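You operate a simulated robot arm through the tools that you are given. There is no shell and no other tool.

You are at the controls of a simulated robot arm. One attempt, no reset.

TASK
Chain the small cylinder, then roll its truck to Load and brake it.

It is judged by the outcome, as a careful person would: the job done as asked, and still so three seconds after it is handed in. It fails if anything else is knocked over, pushed out of place, dropped, spilled or broken.

THE ROBOT
A 7-joint arm with a two-finger parallel gripper, fixed in place. Base frame: the origin is on the floor under the middle of its stand, x ahead of it, y to its left, z up. Readings come in m, rad, newtons and seconds.
It reaches about 1.479 m from its shoulder. Its first joint turns from -2.897 to 2.897 rad. Payload 4.4 kg.
Tool frame: the origin (TCP) lies between the finger pads and is the grasp point; the fingertips stand 0.023 m ahead of it; z points along the fingers, y is the line along which they close. The gripper opens to 0.094 m. The fingers are 0.038 m wide and 0.01 m thick; the gripper's body (0.054 by 0.096 m) begins 0.039 m behind the TCP.
Orientation is that of the tool frame in the base frame, as a unit quaternion [w, x, y, z]. With the fingers straight down and closing along the base's y, the tool's x points along the base's -x, its y along +y and its z along -z.

THE INTERFACE
- The arm moves only by the tool send_rows. Its argument "rows" is a list of rows, each an object of numbers (a shift or turn left out is 0, a gripper value left out holds the last): "claw": the opening in per cent of the stroke, from 0 (shut) to 100 (fully open); "tx", "ty", "tz": the shift along the tool's x, y, z in units of 100 mm (1.0 is 100 mm); "rx", "ry", "rz": the turn, a rotation vector about the tool's x, y, z in units of 60 degrees (1.0 is 60 degrees). In form: [{"claw": .., "tx": .., "ty": .., "tz": .., "rx": .., "ry": .., "rz": ..}, ...]. A call has 1 to 20 rows; each row is the pose to reach, as a shift and turn from the pose commanded when the call began, along the tool's axes at that moment. A call with a number of a shift or a turn outside -1 to 1 is refused whole. Rows are played at 5 a second. More than 0.05 m and 0.15 rad between two rows, or a gripper value outside its range, and nothing of the call is played. A pose out of reach is approached as far as the arm can. The call stops where the force on the tool passes 90 N (or 10 N more than at its start, if that is more) or the arm is blocked; 0.2 s more then pass. Each finger travels about 0.072 m/s and halts on what it meets, pressing with about 39 N; the grip force reading is that of the motor and also rises with nothing between the fingers. The clock runs only during rows and for 0.2 s after the last one: add rows that repeat a pose to give the fingers time. The reply holds the time, the measured pose of the TCP, the force on the tool along the base axes, the opening and the grip force, in the units named above and with some noise, with the torque about the TCP (base axes, N m) and any sound that the robot's microphone picked up.
- Cameras (640 x 400 px; columns grow to the right, rows downward): "scene" is fixed at [0.0706, -0.4998, 1.3698]; the picture's right is [0.88, -0.48, 0.00], its down [-0.12, -0.22, -0.97] and it looks along [0.46, 0.85, -0.25] (base axes); focal length 343 px, centre (320, 200). "wrist" rides on the gripper at [0.087, 0.016, -0.075] in the tool frame; the picture's right is [-0.18, 0.98, 0.00], its down [-0.58, -0.11, -0.81] and it looks along [-0.79, -0.15, 0.59] (tool axes); focal length 243 px, centre (320, 200). There is no depth. A picture from a camera that has moved, and an enlarged one, comes with that camera's place and axes in the base frame and with its lens. The place of the scene camera against the robot may be out by one fixed shift of up to 0.025 m in any direction.
- get_image(camera): a new picture of that camera. No time passes.
- close_up(camera, box): a new picture of the part [left, top, right, bottom] of that camera's present view, enlarged. No time passes.
- close_job(): hands the job in; it is judged then, once.

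Nothing tells you positions but the pictures and the camera data. Unless the task says otherwise, let go and move clear before handing in.

The tools are called after "Call:" as name(argument=value, ...) on one line, values as JSON. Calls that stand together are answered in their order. send_rows: Moves the arm, as the interface text tells. Its arguments: {"type":"object","properties":{"rows":{"type":"array","items":{"type":"object","properties":{"claw":{"type":"number"},"tx":{"type":"number"},"ty":{"type":"number"},"tz":{"type":"number"},"rx":{"type":"number"},"ry":{"type":"number"},"rz":{"type":"number"}}}}},"required":["rows"]} The other tools are called the same way: get_image (camera) takes a picture; close_up (camera, box) takes an enlarged picture of a part of a camera's view; close_job () hands the job in.

At the start:

```text
clock: 0.0
eef_pos: [0.3983, 0.7254, 1.1559]
tcp_rot: [-0.001, 0.0, 1.0, -0.001]
force: [0.0, 0.7, -0.7]
torque: [-0.03, 0.03, 0.03]
gripper_width: 0.0941
grip_force: 0.0
```

scene: 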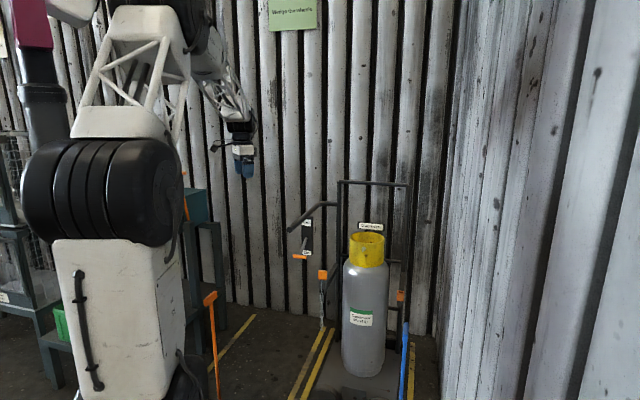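
wrist: 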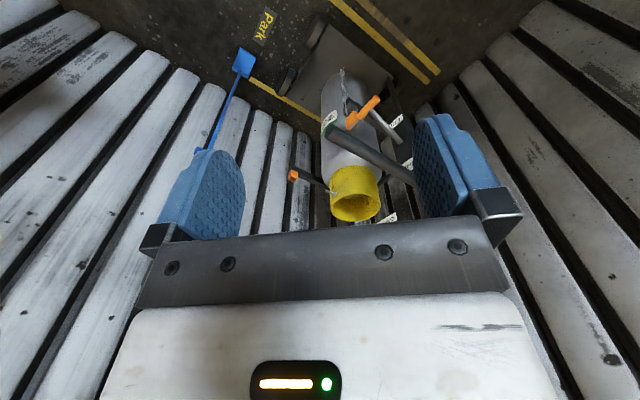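

I see a gas cylinder with a yellow cap on a truck/cart near the walls, with several orange-tipped handles around it. I'll take close-ups to read the labels and understand the mechanism before I move.

Call:
close_up(camera="scene", box=[280, 170, 440, 290])

Call:
close_up(camera="scene", box=[280, 270, 440, 400])

Call:
close_up(camera="scene", box=[170, 170, 300, 400])

Call:
close_up(camera="wrist", box=[220, 0, 460, 230])

Call:
close_up(camera="scene", box=[250, 0, 340, 50])

Call:
close_up(camera="scene", box=[0, 150, 100, 400])

```text
3.33 times, centred on (360, 230) of scene
camera zoom: at [0.0706, -0.4998, 1.3698], right [0.88, -0.48, 0.0], down [-0.12, -0.22, -0.97], along [0.46, 0.85, -0.25], focal length 1142 px, centre (187, 100)
```

zoom: 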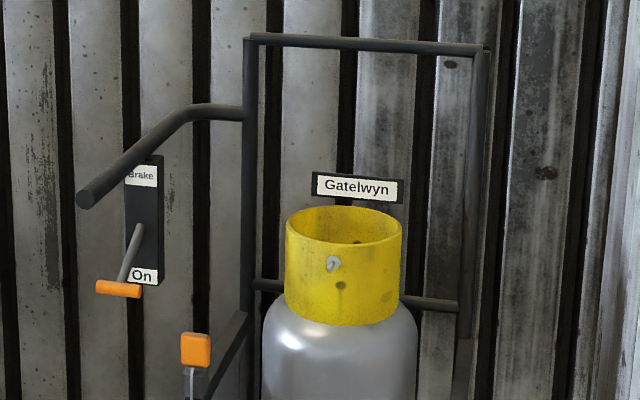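

```text
3.08 times, centred on (360, 335) of scene
camera zoom: at [0.0706, -0.4998, 1.3698], right [0.88, -0.48, 0.0], down [-0.12, -0.22, -0.97], along [0.46, 0.85, -0.25], focal length 1055 px, centre (197, -215)
```

zoom: 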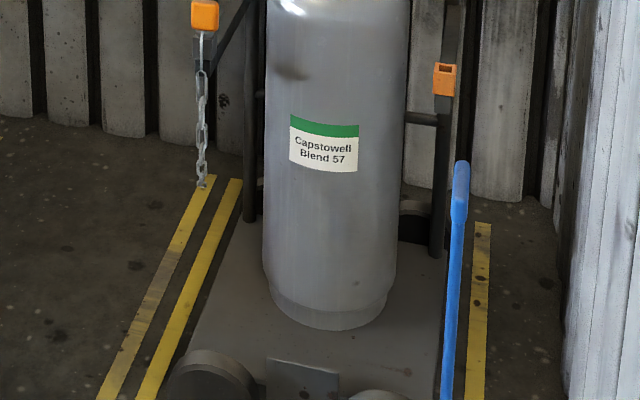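

```text
1.74 times, centred on (235, 285) of scene
camera zoom: at [0.0706, -0.4998, 1.3698], right [0.88, -0.48, 0.0], down [-0.12, -0.22, -0.97], along [0.46, 0.85, -0.25], focal length 596 px, centre (468, 52)
```

zoom: 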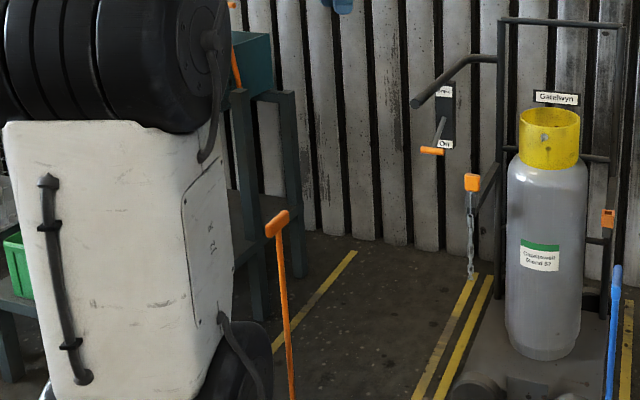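

```text
1.74 times, centred on (340, 115) of wrist
camera zoom: at [0.3121, 0.741, 1.2302], right [0.18, 0.98, 0.0], down [0.58, -0.11, 0.81], along [0.79, -0.15, -0.59], focal length 422 px, centre (285, 348)
```

zoom: 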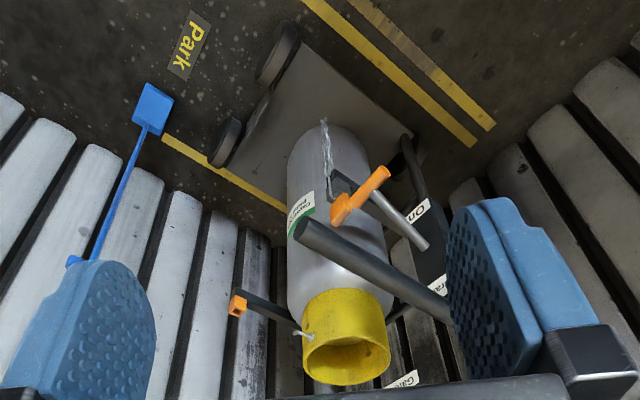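

```text
7.11 times, centred on (295, 25) of scene
camera zoom: at [0.0706, -0.4998, 1.3698], right [0.88, -0.48, 0.0], down [-0.12, -0.22, -0.97], along [0.46, 0.85, -0.25], focal length 2437 px, centre (498, 1444)
```

zoom: 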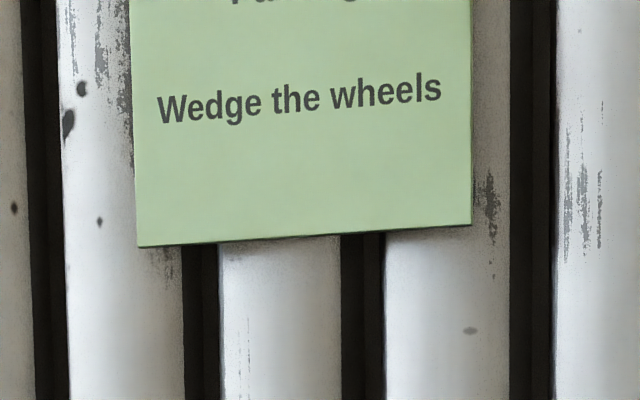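

```text
1.60 times, centred on (50, 275) of scene
camera zoom: at [0.0706, -0.4998, 1.3698], right [0.88, -0.48, 0.0], down [-0.12, -0.22, -0.97], along [0.46, 0.85, -0.25], focal length 548 px, centre (752, 80)
```

zoom: 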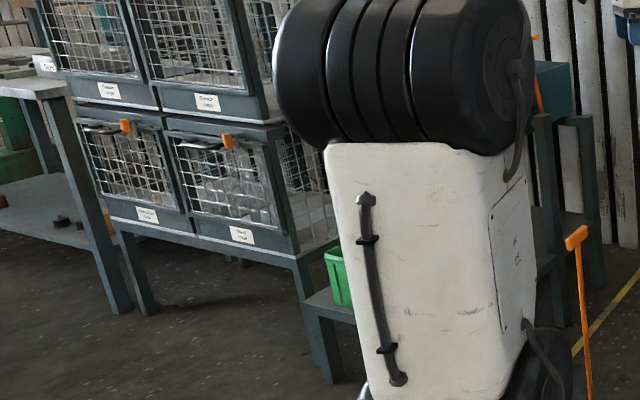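

Truck with its cylinder stands in a "Park" bay, running diagonally towards a wall corner, with a brake lever, a chain with an orange end on its left, and an orange socket on its right. I'll look around with the wrist camera to find Load, other trucks and the sign's text.

Call:
send_rows(rows=[{"rz": -0.12}, {"rz": -0.24}, {"rz": -0.36}, {"rz": -0.48}, {"rz": -0.6}, {"rz": -0.72}, {"rz": -0.84}])

Call:
get_image(camera="wrist")

```text
clock: 1.6
eef_pos: [0.3971, 0.7239, 1.1546]
tcp_rot: [-0.001, -0.427, 0.904, -0.002]
force: [-0.9, -0.3, -0.4]
torque: [0.0, 0.01, -0.05]
gripper_width: 0.0937
grip_force: 0.0
```

```text
taken
camera wrist: at [0.3309, 0.6684, 1.2302], right [-0.64, 0.77, 0.0], down [0.46, 0.38, 0.8], along [0.62, 0.52, -0.59], focal length 243 px, centre (320, 200)
```

wrist: 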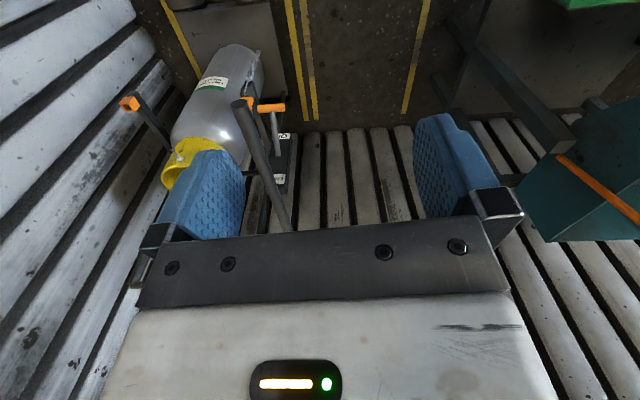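

The picture is upside down; the left bay looks empty between yellow lines, with a teal box on the far side. I'll keep turning to survey the rest.

Call:
send_rows(rows=[{"rz": -0.12}, {"rz": -0.24}, {"rz": -0.36}, {"rz": -0.48}, {"rz": -0.6}, {"rz": -0.72}, {"rz": -0.84}])

Call:
get_image(camera="wrist")

Call:
get_image(camera="scene")

```text
clock: 3.2
eef_pos: [0.3966, 0.7246, 1.1601]
tcp_rot: [0.001, 0.772, -0.636, 0.0]
force: [0.6, -0.2, 0.0]
torque: [0.0, 0.0, 0.04]
gripper_width: 0.0939
grip_force: 0.1
```

```text
taken
camera wrist: at [0.3982, 0.6365, 1.2333], right [-1.0, -0.01, 0.0], down [0.0, 0.59, 0.81], along [-0.01, 0.81, -0.59], focal length 243 px, centre (320, 200)
```

wrist: 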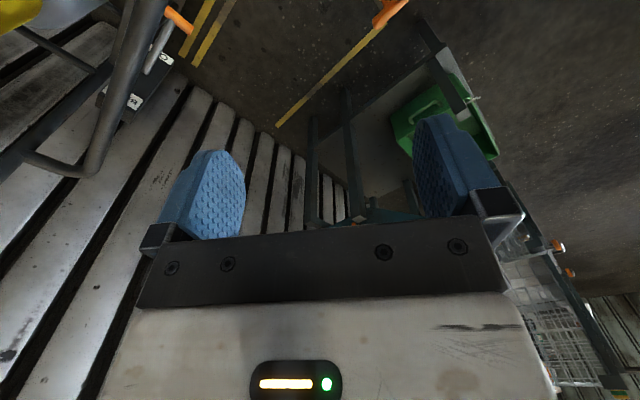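

```text
taken
```

scene: 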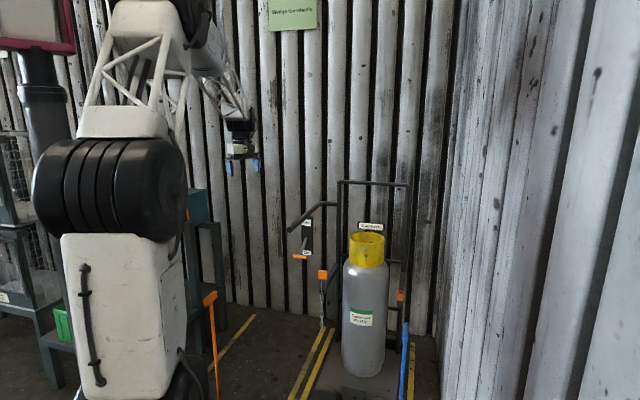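

The left bay seems empty, and I see a bench with a green crate further left. I'll tilt to look down at the floor beneath to find the Load marking.

Call:
send_rows(rows=[{"ry": 0.12}, {"ry": 0.24}, {"ry": 0.36}, {"ry": 0.48}, {"ry": 0.6}, {"ry": 0.72}])

Call:
get_image(camera="wrist")

```text
clock: 4.6
eef_pos: [0.3984, 0.7243, 1.1558]
tcp_rot: [0.237, 0.716, -0.592, 0.285]
force: [-0.3, 0.0, -0.2]
torque: [0.01, 0.01, 0.03]
gripper_width: 0.0938
grip_force: 0.0
```

```text
taken
camera wrist: at [0.3847, 0.7105, 1.2698], right [-0.99, -0.05, -0.12], down [-0.08, 0.98, 0.18], along [0.11, 0.19, -0.97], focal length 243 px, centre (320, 200)
```

wrist: 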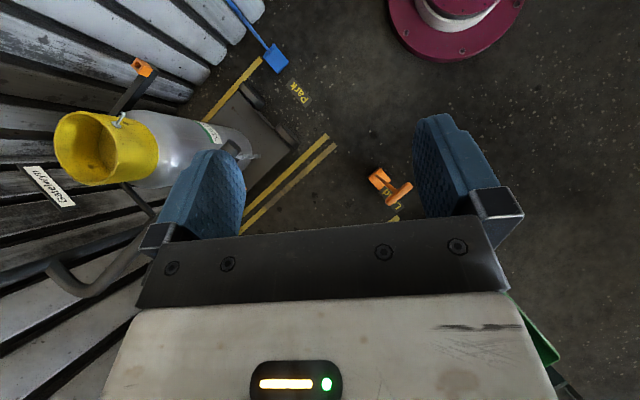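

Looking down now: the blue wedge stands by the Park bay, an orange-handled wedge stands near a second floor label in the left bay. I'll enlarge those.

Call:
close_up(camera="wrist", box=[340, 140, 440, 230])

Call:
close_up(camera="wrist", box=[180, 0, 340, 130])

Call:
close_up(camera="wrist", box=[0, 30, 280, 230])

```text
4.44 times, centred on (390, 185) of wrist
camera zoom: at [0.3847, 0.7105, 1.2698], right [-0.99, -0.05, -0.12], down [-0.08, 0.98, 0.18], along [0.11, 0.19, -0.97], focal length 1078 px, centre (9, 267)
```

zoom: 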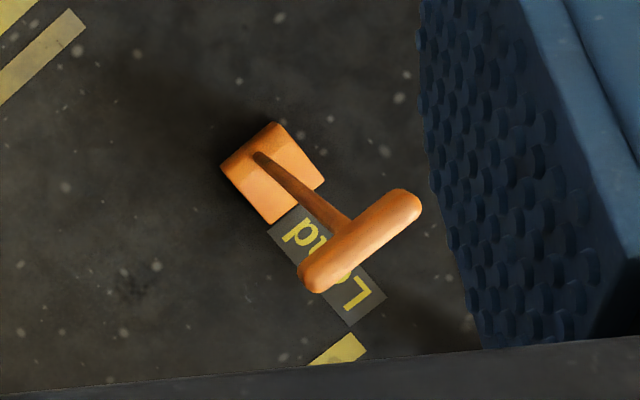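

```text
3.08 times, centred on (260, 65) of wrist
camera zoom: at [0.3847, 0.7105, 1.2698], right [-0.99, -0.05, -0.12], down [-0.08, 0.98, 0.18], along [0.11, 0.19, -0.97], focal length 746 px, centre (505, 615)
```

zoom: 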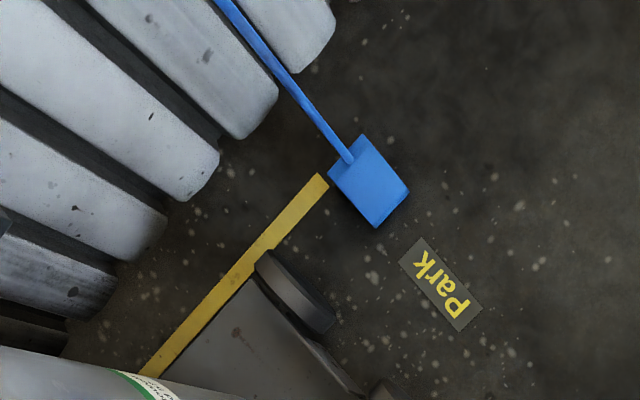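

```text
2.00 times, centred on (140, 130) of wrist
camera zoom: at [0.3847, 0.7105, 1.2698], right [-0.99, -0.05, -0.12], down [-0.08, 0.98, 0.18], along [0.11, 0.19, -0.97], focal length 485 px, centre (680, 340)
```

zoom: 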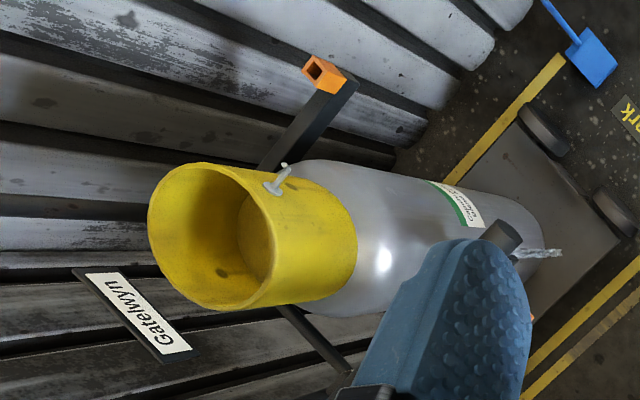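

Found it: the left bay is "Load", with an orange wedge standing near its label. Next I'll read the sign on the back wall, so I undo the tilt and turn toward it.

Call:
send_rows(rows=[{"ry": -0.14}, {"ry": -0.28}, {"ry": -0.42}, {"ry": -0.56}, {"ry": -0.7}, {"ry": -0.72}])

Call:
send_rows(rows=[{"rz": 0.13}, {"rz": 0.26}, {"rz": 0.39}, {"rz": 0.52}, {"rz": 0.65}])

Call:
send_rows(rows=[{"ry": -0.14}, {"ry": -0.28}, {"ry": -0.42}, {"ry": -0.56}, {"ry": -0.7}, {"ry": -0.84}, {"ry": -0.98}])

Call:
get_image(camera="wrist")

```text
clock: 6.0
eef_pos: [0.3981, 0.7255, 1.1554]
tcp_rot: [0.001, 0.771, -0.637, 0.0]
force: [-0.4, -0.5, -0.6]
torque: [0.03, 0.0, -0.01]
gripper_width: 0.0942
grip_force: 0.1
```

```text
clock: 7.2
eef_pos: [0.398, 0.7248, 1.1559]
tcp_rot: [-0.001, -0.513, 0.859, -0.001]
force: [-0.8, 0.2, 0.6]
torque: [0.02, -0.01, 0.0]
gripper_width: 0.0941
grip_force: 0.1
```

```text
clock: 8.8
eef_pos: [0.3983, 0.7246, 1.1602]
tcp_rot: [0.423, -0.447, 0.746, 0.255]
force: [0.4, -1.2, 8.2]
torque: [-0.41, 0.24, -0.04]
gripper_width: 0.0939
grip_force: 0.1
```

```text
taken
camera wrist: at [0.3328, 0.6371, 1.1261], right [-0.82, 0.55, 0.16], down [-0.09, -0.4, 0.91], along [0.56, 0.74, 0.38], focal length 243 px, centre (320, 200)
```

wrist: 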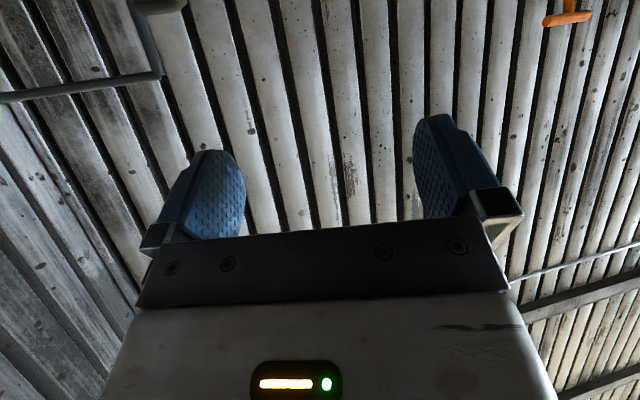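

The sign is hidden behind the gripper from here. I'll tilt further so it appears between the fingers, and watch the force reading.

Call:
send_rows(rows=[{"ry": -0.0}, {"ry": -0.0}])

Call:
send_rows(rows=[{"ry": -0.13}, {"ry": -0.26}, {"ry": -0.39}, {"ry": -0.5}, {"ry": -0.5}])

Call:
get_image(camera="wrist")

Call:
get_image(camera="scene")

```text
clock: 9.4
eef_pos: [0.3986, 0.7253, 1.1554]
tcp_rot: [0.42, -0.448, 0.748, 0.251]
force: [1.4, -0.5, 0.1]
torque: [-0.01, -0.01, -0.03]
gripper_width: 0.0941
grip_force: 0.1
```

```text
clock: 10.6
eef_pos: [0.3981, 0.7246, 1.1548]
tcp_rot: [0.599, -0.367, 0.615, 0.358]
force: [0.0, -0.4, 0.4]
torque: [0.03, -0.03, 0.04]
gripper_width: 0.094
grip_force: 0.0
```

```text
taken
camera wrist: at [0.3477, 0.6644, 1.0707], right [-0.86, 0.47, 0.18], down [-0.28, -0.75, 0.6], along [0.42, 0.47, 0.78], focal length 243 px, centre (320, 200)
```

wrist: 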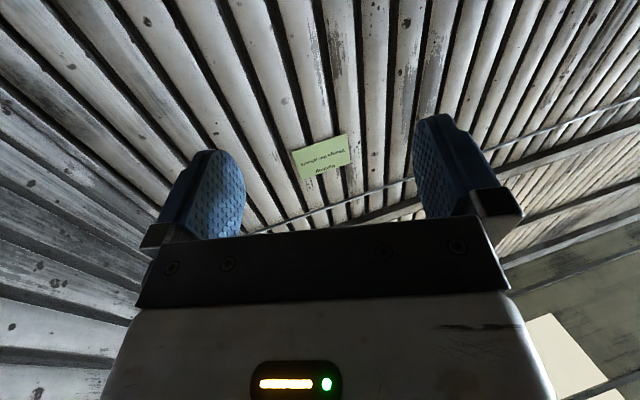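

```text
taken
```

scene: 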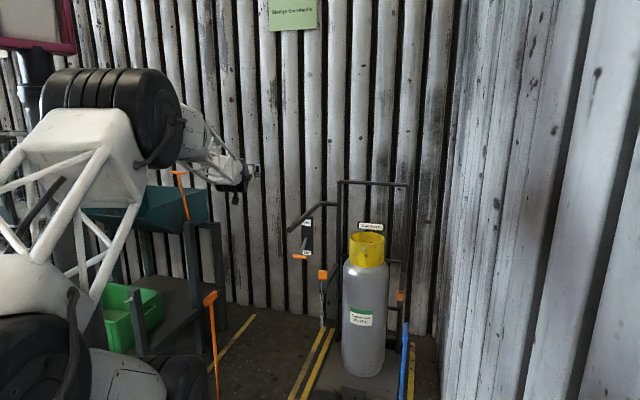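

Call:
close_up(camera="wrist", box=[285, 130, 355, 185])

Call:
close_up(camera="scene", box=[80, 160, 260, 400])

```text
7.27 times, centred on (320, 158) of wrist
camera zoom: at [0.3477, 0.6644, 1.0707], right [-0.86, 0.47, 0.18], down [-0.28, -0.75, 0.6], along [0.42, 0.47, 0.78], focal length 1764 px, centre (320, 509)
```

zoom: 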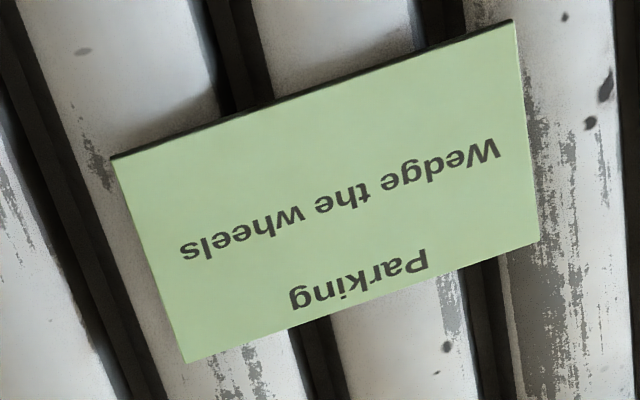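

```text
1.67 times, centred on (170, 280) of scene
camera zoom: at [0.0706, -0.4998, 1.3698], right [0.88, -0.48, 0.0], down [-0.12, -0.22, -0.97], along [0.46, 0.85, -0.25], focal length 571 px, centre (570, 67)
```

zoom: 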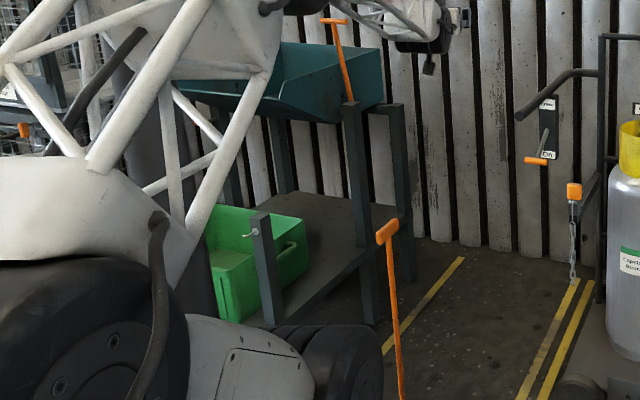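

The sign says "Parking – Wedge the wheels". Now I'll check the rest of the room for other trucks or cylinders: back the tilt off, then sweep around.

Call:
send_rows(rows=[{"ry": 0.14}, {"ry": 0.28}, {"ry": 0.42}, {"ry": 0.56}, {"ry": 0.7}, {"ry": 0.84}, {"ry": 0.98}])

Call:
send_rows(rows=[{"rx": -0.06, "rz": -0.104}, {"rx": -0.12, "rz": -0.208}, {"rx": -0.18, "rz": -0.312}, {"rx": -0.24, "rz": -0.416}, {"rx": -0.3, "rz": -0.52}, {"rx": -0.36, "rz": -0.624}, {"rx": -0.42, "rz": -0.728}, {"rx": -0.48, "rz": -0.832}, {"rx": -0.54, "rz": -0.936}])

Call:
get_image(camera="wrist")

```text
clock: 12.4
eef_pos: [0.3895, 0.7077, 1.2145]
tcp_rot: [0.25, -0.491, 0.821, 0.15]
force: [0.1, 0.3, -1.3]
torque: [0.06, -0.03, -0.04]
gripper_width: 0.0941
grip_force: 0.1
out of reach, approached as far as the arm can: row 4
stopped in row 7: the arm was blocked; the commanded pose is now the measured one
```

```text
clock: 14.4
eef_pos: [0.3911, 0.709, 1.213]
tcp_rot: [-0.147, 0.863, -0.425, -0.23]
force: [-0.4, 0.4, 0.3]
torque: [0.01, 0.01, 0.01]
gripper_width: 0.094
grip_force: 0.0
```

```text
taken
camera wrist: at [0.4431, 0.6079, 1.2294], right [-0.89, -0.46, 0.04], down [0.0, 0.09, 1.0], along [-0.47, 0.88, -0.08], focal length 243 px, centre (320, 200)
```

wrist: 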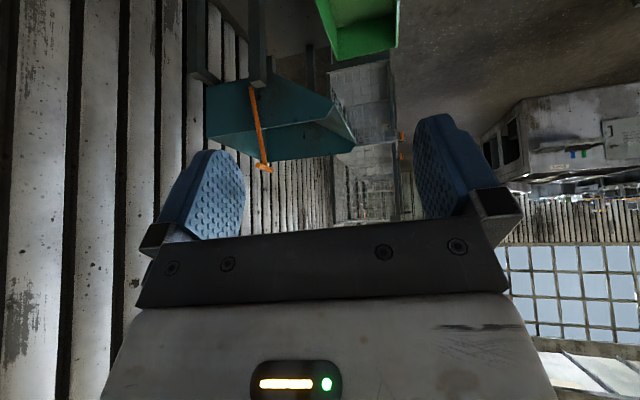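

The arm reconfigured slightly and stopped a little higher, no contact force. This direction shows a bench, cages and machinery. I'll keep sweeping.

Call:
send_rows(rows=[{"rx": -0.06, "rz": -0.104}, {"rx": -0.12, "rz": -0.208}, {"rx": -0.18, "rz": -0.312}, {"rx": -0.24, "rz": -0.416}, {"rx": -0.3, "rz": -0.52}, {"rx": -0.36, "rz": -0.624}, {"rx": -0.42, "rz": -0.728}, {"rx": -0.48, "rz": -0.832}, {"rx": -0.54, "rz": -0.936}])

Call:
get_image(camera="wrist")

Call:
get_image(camera="scene")

```text
clock: 16.4
eef_pos: [0.3894, 0.7073, 1.211]
tcp_rot: [0.001, 0.965, 0.104, -0.24]
force: [0.5, 0.1, -0.6]
torque: [-0.02, -0.03, -0.01]
gripper_width: 0.094
grip_force: 0.2
```

```text
taken
camera wrist: at [0.5025, 0.7137, 1.2371], right [0.04, -1.0, 0.04], down [-0.15, 0.03, 0.99], along [-0.99, -0.04, -0.15], focal length 243 px, centre (320, 200)
```

wrist: 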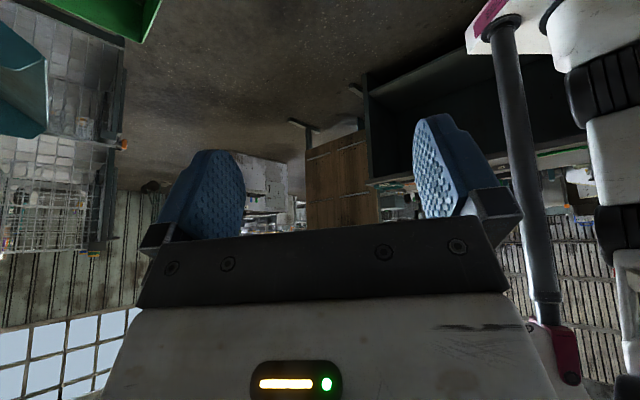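

```text
taken
```

scene: 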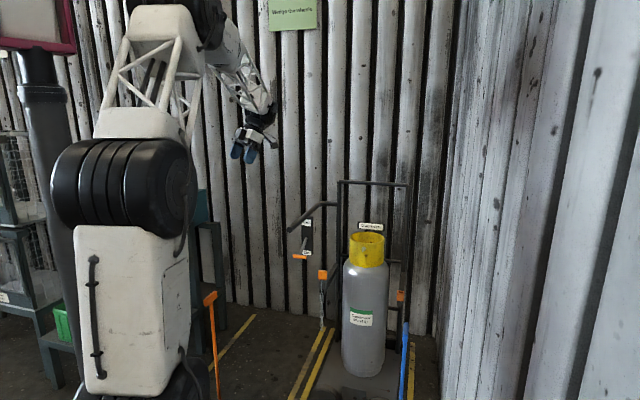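

No other cylinders in that direction. One more sweep to look along the robot's other side.

Call:
send_rows(rows=[{"rx": -0.06, "rz": -0.104}, {"rx": -0.12, "rz": -0.208}, {"rx": -0.18, "rz": -0.312}, {"rx": -0.24, "rz": -0.416}, {"rx": -0.3, "rz": -0.52}, {"rx": -0.36, "rz": -0.624}, {"rx": -0.42, "rz": -0.728}, {"rx": -0.48, "rz": -0.832}, {"rx": -0.54, "rz": -0.936}])

Call:
get_image(camera="wrist")

```text
clock: 18.4
eef_pos: [0.3664, 0.7373, 1.2222]
tcp_rot: [0.112, 0.855, 0.467, -0.196]
force: [0.2, -0.5, -1.4]
torque: [-0.05, 0.0, 0.02]
gripper_width: 0.094
grip_force: 0.1
out of reach, approached as far as the arm can: row 6, 7, 8, 9
```

```text
taken
camera wrist: at [0.439, 0.822, 1.253], right [0.74, -0.67, 0.09], down [-0.19, -0.08, 0.98], along [-0.65, -0.74, -0.18], focal length 243 px, centre (320, 200)
```

wrist: 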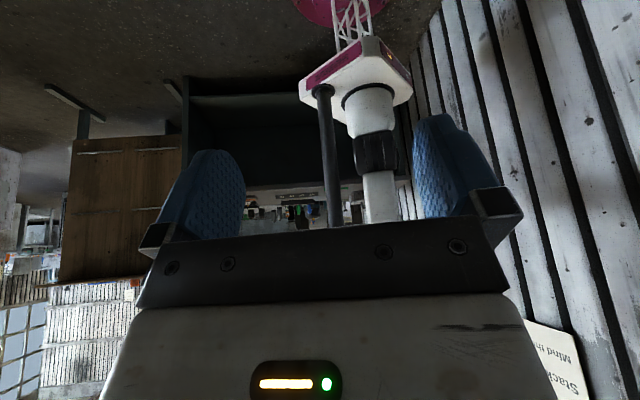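

Nothing else there but another wall sign ("Stack… Mind the…") – let me enlarge that, then swing back toward the truck for close inspection. I take the truck's arms to be at about (0.76, 0.75, 0.6) for the chain end and (1.0, 0.5, 0.58) for the socket.

Call:
close_up(camera="wrist", box=[500, 310, 640, 400])

Call:
send_rows(rows=[{"rx": 0.06, "rz": 0.104}, {"rx": 0.12, "rz": 0.208}, {"rx": 0.18, "rz": 0.312}, {"rx": 0.24, "rz": 0.416}, {"rx": 0.3, "rz": 0.52}, {"rx": 0.36, "rz": 0.624}, {"rx": 0.42, "rz": 0.728}, {"rx": 0.48, "rz": 0.832}, {"rx": 0.54, "rz": 0.936}])

Call:
send_rows(rows=[{"rx": 0.06, "rz": 0.104}, {"rx": 0.12, "rz": 0.208}, {"rx": 0.18, "rz": 0.312}, {"rx": 0.24, "rz": 0.416}, {"rx": 0.3, "rz": 0.52}, {"rx": 0.36, "rz": 0.624}, {"rx": 0.42, "rz": 0.728}, {"rx": 0.48, "rz": 0.832}, {"rx": 0.54, "rz": 0.936}])

Call:
send_rows(rows=[{"rx": 0.06, "rz": 0.104}, {"rx": 0.12, "rz": 0.208}, {"rx": 0.18, "rz": 0.312}, {"rx": 0.24, "rz": 0.416}, {"rx": 0.3, "rz": 0.52}, {"rx": 0.36, "rz": 0.624}, {"rx": 0.42, "rz": 0.728}, {"rx": 0.48, "rz": 0.832}])

Call:
get_image(camera="wrist")

```text
4.44 times, centred on (570, 355) of wrist
camera zoom: at [0.439, 0.822, 1.253], right [0.74, -0.67, 0.09], down [-0.19, -0.08, 0.98], along [-0.65, -0.74, -0.18], focal length 1078 px, centre (-791, -489)
```

zoom: 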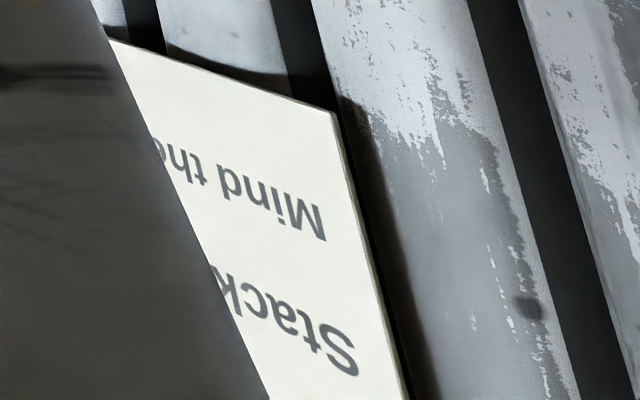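

```text
clock: 20.4
eef_pos: [0.3666, 0.7372, 1.2217]
tcp_rot: [-0.043, 0.968, -0.057, -0.239]
force: [0.1, 0.3, 0.1]
torque: [0.01, 0.02, 0.02]
gripper_width: 0.0939
grip_force: 0.2
```

```text
clock: 22.4
eef_pos: [0.3666, 0.7373, 1.2217]
tcp_rot: [-0.185, 0.779, -0.561, -0.208]
force: [-0.3, -1.1, 0.3]
torque: [0.01, 0.0, 0.01]
gripper_width: 0.0939
grip_force: 0.1
```

```text
clock: 24.2
eef_pos: [0.3677, 0.7372, 1.2211]
tcp_rot: [0.263, -0.405, 0.867, 0.124]
force: [0.3, 0.6, -0.7]
torque: [0.0, 0.02, 0.0]
gripper_width: 0.0938
grip_force: 0.1
```

```text
taken
camera wrist: at [0.2819, 0.6616, 1.2364], right [-0.65, 0.75, 0.1], down [0.11, -0.04, 0.99], along [0.75, 0.66, -0.05], focal length 243 px, centre (320, 200)
```

wrist: 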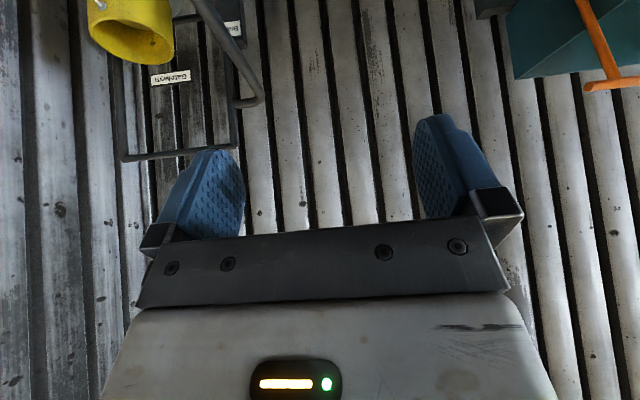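

The second sign is about stacking, not relevant. Now I'll square the gripper to the truck's axis (fingers down, tool x pointing away from the wall) and get close views of the brake, chain and socket.

Call:
send_rows(rows=[{"rx": 0.006, "ry": 0.12, "rz": 0.018}, {"rx": 0.012, "ry": 0.24, "rz": 0.036}, {"rx": 0.018, "ry": 0.36, "rz": 0.054}, {"rx": 0.024, "ry": 0.48, "rz": 0.072}, {"rx": 0.027, "ry": 0.563, "rz": 0.082}, {"rx": 0.027, "ry": 0.563, "rz": 0.082}])

Call:
get_image(camera="wrist")

```text
clock: 25.6
eef_pos: [0.366, 0.7372, 1.2216]
tcp_rot: [-0.002, -0.383, 0.924, -0.001]
force: [0.2, -0.5, -0.2]
torque: [-0.01, -0.03, 0.0]
gripper_width: 0.094
grip_force: 0.0
```

```text
taken
camera wrist: at [0.2945, 0.6884, 1.297], right [-0.56, 0.83, 0.0], down [0.49, 0.34, 0.81], along [0.66, 0.45, -0.59], focal length 243 px, centre (320, 200)
```

wrist: 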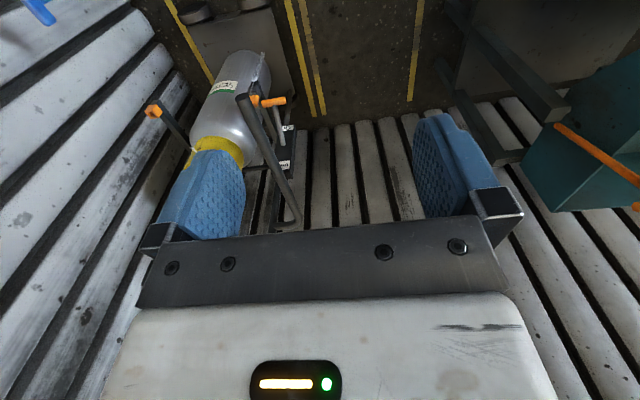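

Squared up. I'll move in closer above the chain end and brake for a detailed look.

Call:
send_rows(rows=[{"ty": -0.3, "tz": 0.25}, {"ty": -0.6, "tz": 0.5}, {"ty": -0.9, "tz": 0.75}, {"ty": -1.0, "tz": 1.0}])

Call:
send_rows(rows=[{"ty": -0.3, "tz": 0.3}, {"ty": -0.6, "tz": 0.6}, {"ty": -0.9, "tz": 0.8}, {"ty": -1.0, "tz": 1.0}])

Call:
get_image(camera="wrist")

Call:
close_up(camera="wrist", box=[220, 0, 420, 150])

```text
clock: 26.6
eef_pos: [0.4383, 0.6665, 1.1228]
tcp_rot: [0.0, -0.383, 0.924, 0.0]
force: [-0.2, 0.4, 0.4]
torque: [-0.02, 0.0, 0.02]
gripper_width: 0.0939
grip_force: 0.1
```

```text
clock: 27.6
eef_pos: [0.509, 0.5944, 1.0219]
tcp_rot: [-0.002, -0.383, 0.924, -0.001]
force: [-0.4, -0.2, 0.2]
torque: [0.02, 0.04, 0.02]
gripper_width: 0.0941
grip_force: 0.2
```

```text
taken
camera wrist: at [0.4362, 0.5455, 1.097], right [-0.56, 0.83, 0.0], down [0.49, 0.33, 0.81], along [0.67, 0.45, -0.59], focal length 243 px, centre (320, 200)
```

wrist: 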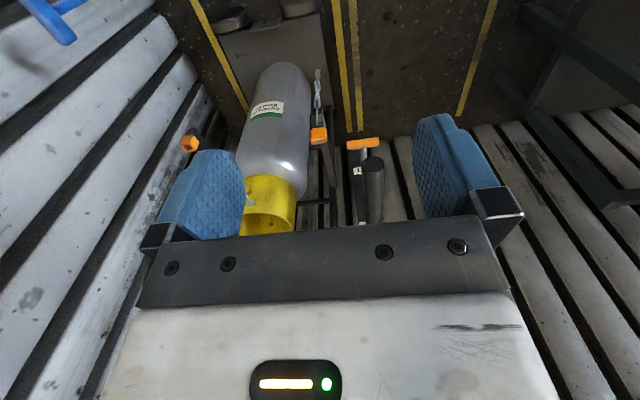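

```text
2.67 times, centred on (320, 75) of wrist
camera zoom: at [0.4362, 0.5455, 1.097], right [-0.56, 0.83, 0.0], down [0.49, 0.33, 0.81], along [0.67, 0.45, -0.59], focal length 647 px, centre (320, 533)
```

zoom: 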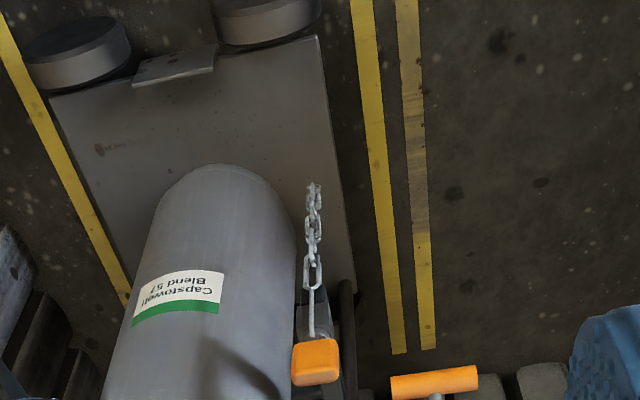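

The truck's wheels have their axes toward me, so it rolls sideways from Park to Load along the wall. The wedges stand clear in front of the bays. I'll shift left and tilt to view the brake plate from the front.

Call:
send_rows(rows=[{"ty": 0.35, "tz": 0.2}, {"ty": 0.7, "tz": 0.4}, {"ty": 1.0, "tz": 0.6}, {"ty": 1.0, "tz": 0.7, "ry": -0.12}, {"ty": 1.0, "tz": 0.7, "ry": -0.25}, {"ty": 1.0, "tz": 0.7, "ry": -0.38}])

Call:
get_image(camera="wrist")

Call:
close_up(camera="wrist", box=[200, 50, 400, 200])

```text
clock: 29.0
eef_pos: [0.4377, 0.6678, 0.9528]
tcp_rot: [0.183, -0.375, 0.905, 0.076]
force: [0.9, -0.4, 1.0]
torque: [0.02, -0.01, -0.04]
gripper_width: 0.0941
grip_force: 0.1
```

```text
taken
camera wrist: at [0.3498, 0.6019, 0.9881], right [-0.58, 0.81, 0.07], down [0.23, 0.08, 0.97], along [0.78, 0.57, -0.24], focal length 243 px, centre (320, 200)
```

wrist: 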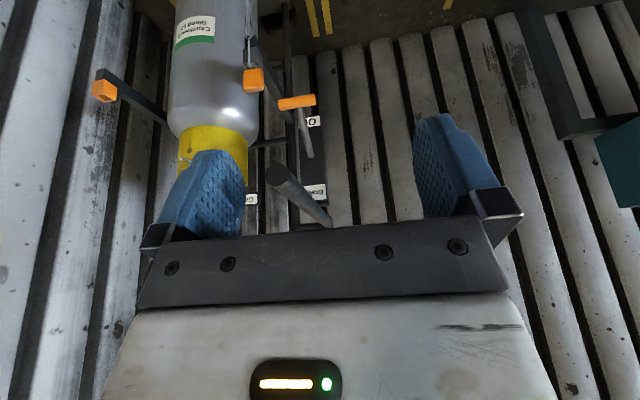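

```text
2.67 times, centred on (300, 125) of wrist
camera zoom: at [0.3498, 0.6019, 0.9881], right [-0.58, 0.81, 0.07], down [0.23, 0.08, 0.97], along [0.78, 0.57, -0.24], focal length 647 px, centre (373, 400)
```

zoom: 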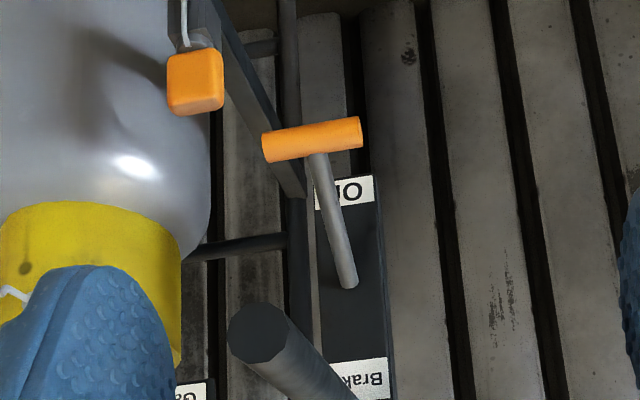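

The brake lever (T-bar at about s 1.02, z 0.73) points down toward its "On" label, so the brake looks engaged now. I'll move across to see the socket and chain end closely.

Call:
send_rows(rows=[{"ty": -0.33}, {"ty": -0.66}, {"ty": -1.0}])

Call:
send_rows(rows=[{"ty": -0.33}, {"ty": -0.66}, {"ty": -1.0}])

Call:
send_rows(rows=[{"ty": -0.4}, {"ty": -0.7, "tx": 0.13, "tz": 0.3}, {"ty": -1.0, "tx": 0.26, "tz": 0.62}, {"ty": -1.0, "tx": 0.39, "tz": 0.92}])

Call:
get_image(camera="wrist")

Call:
close_up(camera="wrist", box=[150, 30, 300, 150])

Call:
close_up(camera="wrist", box=[330, 0, 530, 150])

```text
clock: 29.8
eef_pos: [0.5072, 0.5954, 0.9521]
tcp_rot: [0.182, -0.375, 0.906, 0.075]
force: [-0.4, 0.4, 0.0]
torque: [-0.01, 0.02, 0.03]
gripper_width: 0.0939
grip_force: 0.0
```

```text
clock: 30.6
eef_pos: [0.5789, 0.5253, 0.9524]
tcp_rot: [0.183, -0.375, 0.906, 0.076]
force: [0.8, 0.0, 0.7]
torque: [0.0, 0.05, 0.01]
gripper_width: 0.094
grip_force: 0.0
```

```text
clock: 31.6
eef_pos: [0.6483, 0.4535, 0.8541]
tcp_rot: [0.183, -0.374, 0.906, 0.076]
force: [0.5, 0.0, -0.5]
torque: [0.03, 0.02, 0.02]
gripper_width: 0.094
grip_force: 0.0
```

```text
taken
camera wrist: at [0.5604, 0.3883, 0.8878], right [-0.57, 0.82, 0.07], down [0.23, 0.08, 0.97], along [0.78, 0.57, -0.24], focal length 243 px, centre (320, 200)
```

wrist: 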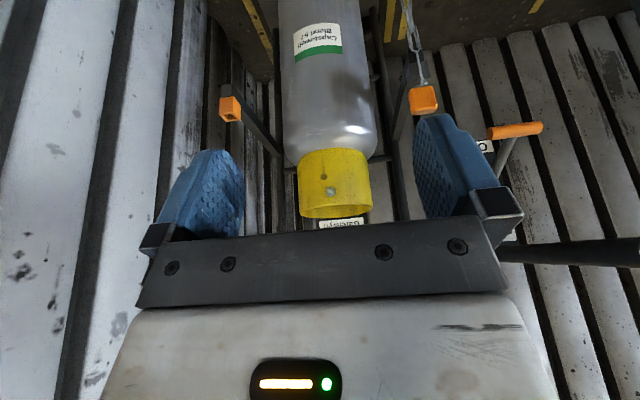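

```text
3.33 times, centred on (225, 90) of wrist
camera zoom: at [0.5604, 0.3883, 0.8878], right [-0.57, 0.82, 0.07], down [0.23, 0.08, 0.97], along [0.78, 0.57, -0.24], focal length 809 px, centre (637, 567)
```

zoom: 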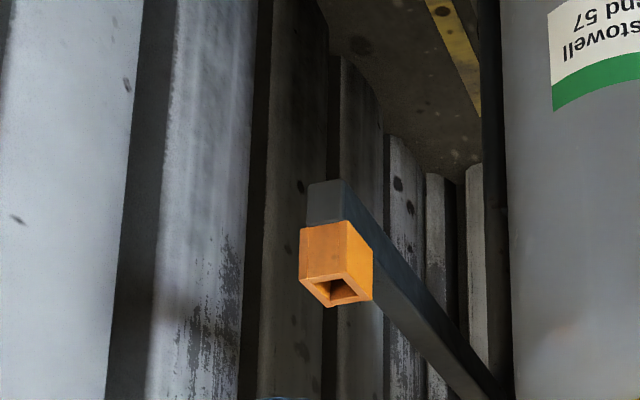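

```text
2.67 times, centred on (430, 75) of wrist
camera zoom: at [0.5604, 0.3883, 0.8878], right [-0.57, 0.82, 0.07], down [0.23, 0.08, 0.97], along [0.78, 0.57, -0.24], focal length 647 px, centre (27, 533)
```

zoom: 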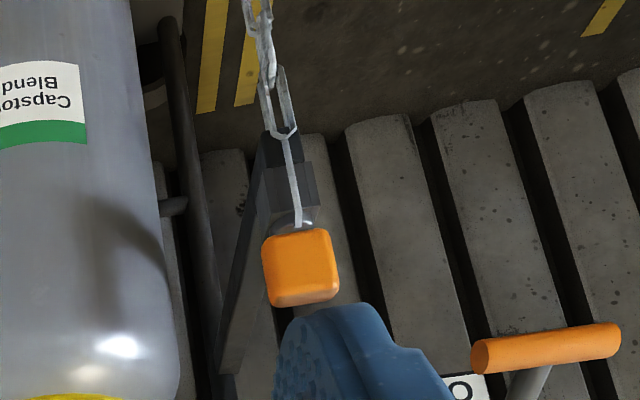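

The socket is an orange square tube open upward on the right arm's tip; the chain end is an orange knob seated on the left arm's tip. I'll look at the chain itself more closely.

Call:
close_up(camera="scene", box=[305, 262, 345, 335])

Call:
close_up(camera="wrist", box=[390, 0, 470, 120])

Call:
close_up(camera="scene", box=[385, 280, 415, 310])

```text
5.48 times, centred on (325, 298) of scene
camera zoom: at [0.0706, -0.4998, 1.3698], right [0.88, -0.48, 0.0], down [-0.12, -0.22, -0.97], along [0.46, 0.85, -0.25], focal length 1878 px, centre (293, -340)
```

zoom: 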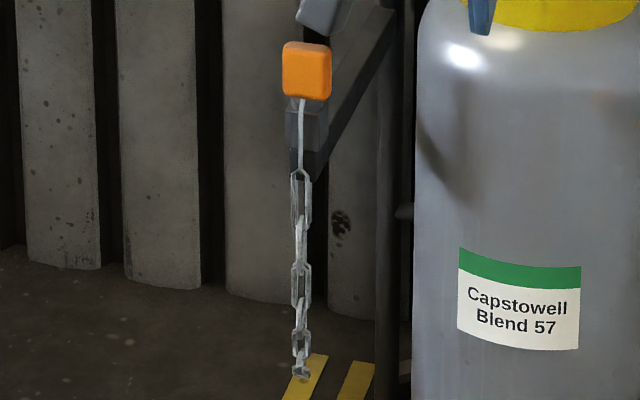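

```text
3.33 times, centred on (430, 60) of wrist
camera zoom: at [0.5604, 0.3883, 0.8878], right [-0.57, 0.82, 0.07], down [0.23, 0.08, 0.97], along [0.78, 0.57, -0.24], focal length 809 px, centre (-47, 667)
```

zoom: 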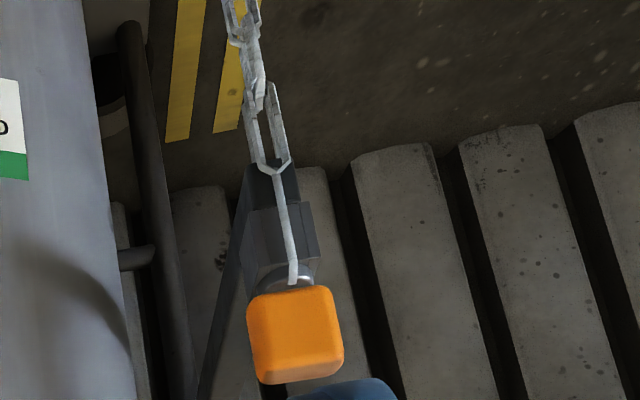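

```text
13.33 times, centred on (400, 295) of scene
camera zoom: at [0.0706, -0.4998, 1.3698], right [0.88, -0.48, 0.0], down [-0.12, -0.22, -0.97], along [0.46, 0.85, -0.25], focal length 4570 px, centre (-747, -1067)
```

zoom: 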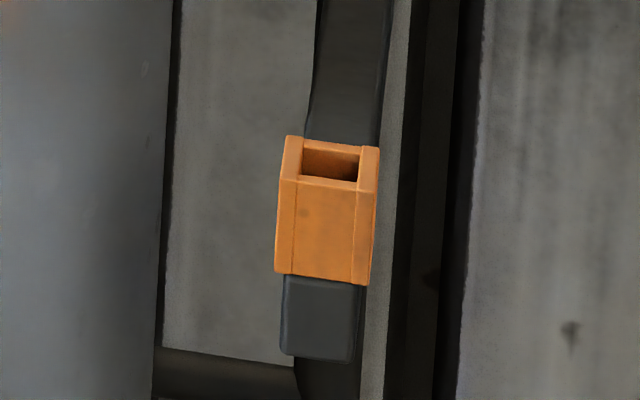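

I want to know how the chain is attached at both ends, so I'll bring the camera in close in front of it, staying clear of the handle bar.

Call:
send_rows(rows=[{"tx": 0.03, "ty": 0.28, "tz": 0.24}, {"tx": 0.06, "ty": 0.56, "tz": 0.48}, {"tx": 0.09, "ty": 0.85, "tz": 0.72}])

Call:
send_rows(rows=[{"tx": 0.03, "ty": 0.28, "tz": 0.24}, {"tx": 0.06, "ty": 0.56, "tz": 0.48}, {"tx": 0.09, "ty": 0.85, "tz": 0.72}])

Call:
get_image(camera="wrist")

Call:
close_up(camera="wrist", box=[250, 0, 430, 135])

```text
clock: 32.4
eef_pos: [0.6021, 0.5278, 0.7828]
tcp_rot: [0.182, -0.375, 0.906, 0.076]
force: [-0.4, 0.5, 0.5]
torque: [-0.03, 0.01, -0.02]
gripper_width: 0.0938
grip_force: 0.0
```

```text
clock: 33.2
eef_pos: [0.5579, 0.6026, 0.7117]
tcp_rot: [0.183, -0.374, 0.906, 0.076]
force: [0.3, 0.4, 0.2]
torque: [-0.03, 0.0, -0.02]
gripper_width: 0.094
grip_force: 0.0
```

```text
taken
camera wrist: at [0.469, 0.5373, 0.7475], right [-0.57, 0.82, 0.07], down [0.24, 0.08, 0.97], along [0.78, 0.57, -0.24], focal length 243 px, centre (320, 200)
```

wrist: 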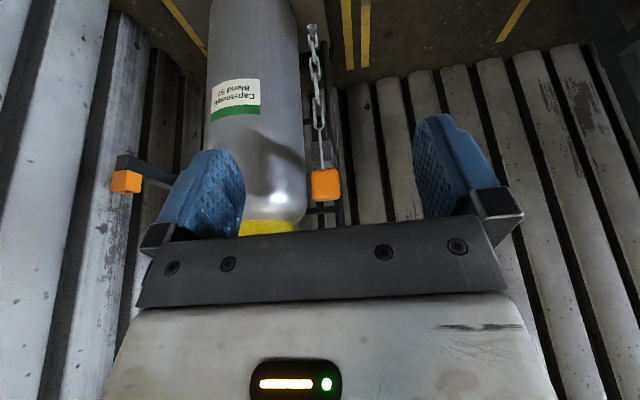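

```text
2.96 times, centred on (340, 68) of wrist
camera zoom: at [0.469, 0.5373, 0.7475], right [-0.57, 0.82, 0.07], down [0.24, 0.08, 0.97], along [0.78, 0.57, -0.24], focal length 719 px, centre (261, 593)
```

zoom: 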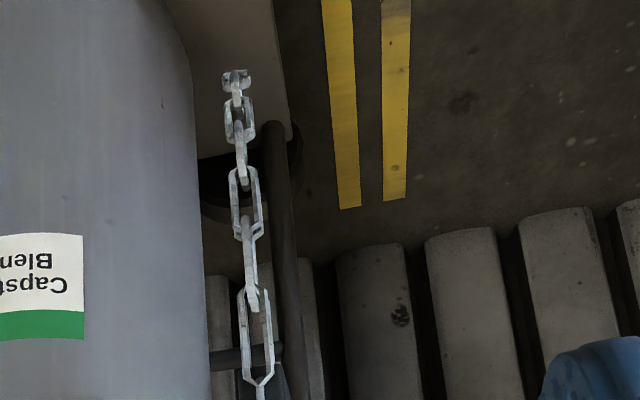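

The chain is a doubled-up loop hanging between the left arm tip and the orange knob, so the knob's peg goes across to the upright socket. I place the knob at s=1.056, n=0.005, z=0.639 (x 0.743, y 0.750) and the socket near s=1.061, n=-0.349, z=0.59. I'll tilt the tool 45° and move to a pre-grasp with narrower fingers to clear the brake bar.

Call:
send_rows(rows=[{"ry": -0.12, "claw": 74}, {"ry": -0.24}, {"ry": -0.369}, {"ry": -0.369}])

Call:
send_rows(rows=[{"tx": -0.3, "ty": -0.1, "tz": 0.16}, {"tx": -0.6, "ty": -0.2, "tz": 0.31}, {"tx": -0.9, "ty": -0.266, "tz": 0.47}])

Call:
get_image(camera="wrist")

Call:
get_image(camera="scene")

```text
clock: 34.2
eef_pos: [0.5576, 0.6005, 0.7108]
tcp_rot: [0.332, -0.352, 0.866, 0.129]
force: [-1.4, -1.0, -1.4]
torque: [0.09, -0.1, 0.01]
gripper_width: 0.0694
grip_force: 0.0
out of reach, approached as far as the arm can: row 3, 4
```

```text
clock: 35.0
eef_pos: [0.6452, 0.6527, 0.7383]
tcp_rot: [0.334, -0.355, 0.864, 0.129]
force: [0.0, 0.0, 0.4]
torque: [-0.02, 0.0, 0.03]
gripper_width: 0.0694
grip_force: 0.0
```

```text
taken
camera wrist: at [0.553, 0.5838, 0.7361], right [-0.59, 0.8, 0.11], down [-0.01, -0.14, 0.99], along [0.81, 0.58, 0.09], focal length 243 px, centre (320, 200)
```

wrist: 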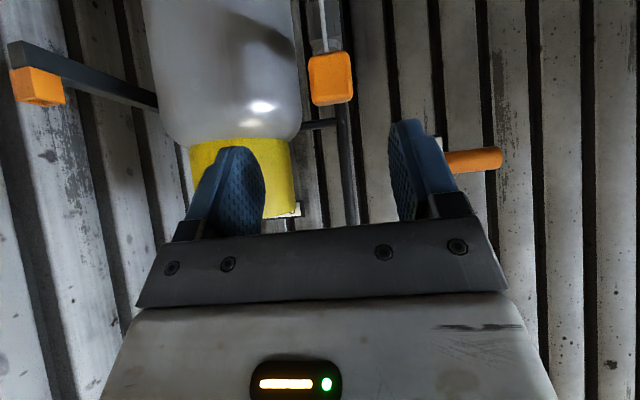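

```text
taken
```

scene: 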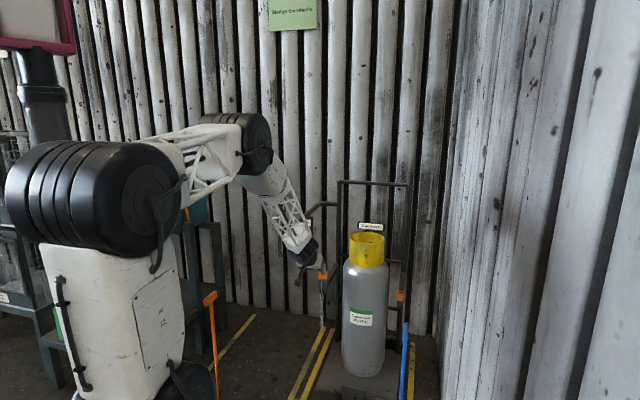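

The tool settled at about 42° tilt, squared in yaw; knob is ahead between the fingers and the brake T-bar passes just right of the right finger. I'll go to a point up-and-back of the knob, then check.

Call:
send_rows(rows=[{"tx": -0.21, "ty": -0.02, "tz": 0.16, "claw": 70}, {"tx": -0.42, "ty": -0.03, "tz": 0.31}, {"tx": -0.42, "ty": -0.03, "tz": 0.31}])

Call:
get_image(camera="wrist")

Call:
close_up(camera="scene", box=[260, 190, 380, 290])

```text
clock: 35.8
eef_pos: [0.6853, 0.6857, 0.7419]
tcp_rot: [0.333, -0.354, 0.865, 0.128]
force: [-0.3, -0.6, -0.4]
torque: [0.01, 0.01, 0.0]
gripper_width: 0.0657
grip_force: 0.1
```

```text
taken
camera wrist: at [0.5917, 0.6181, 0.7401], right [-0.59, 0.8, 0.11], down [-0.01, -0.14, 0.99], along [0.81, 0.58, 0.09], focal length 243 px, centre (320, 200)
```

wrist: 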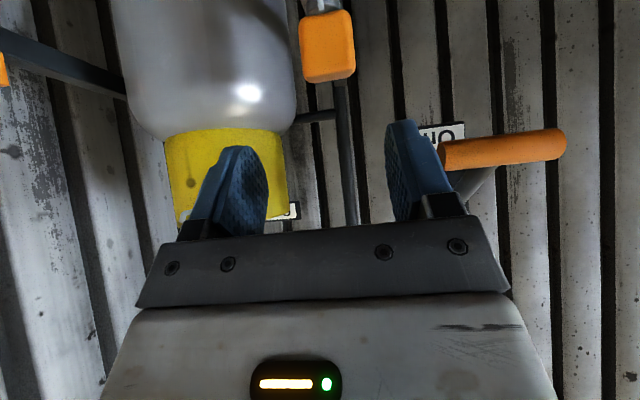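

```text
4.00 times, centred on (320, 240) of scene
camera zoom: at [0.0706, -0.4998, 1.3698], right [0.88, -0.48, 0.0], down [-0.12, -0.22, -0.97], along [0.46, 0.85, -0.25], focal length 1371 px, centre (320, 40)
```

zoom: 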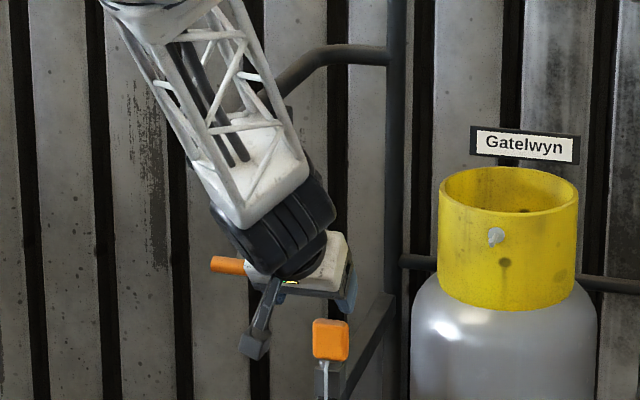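

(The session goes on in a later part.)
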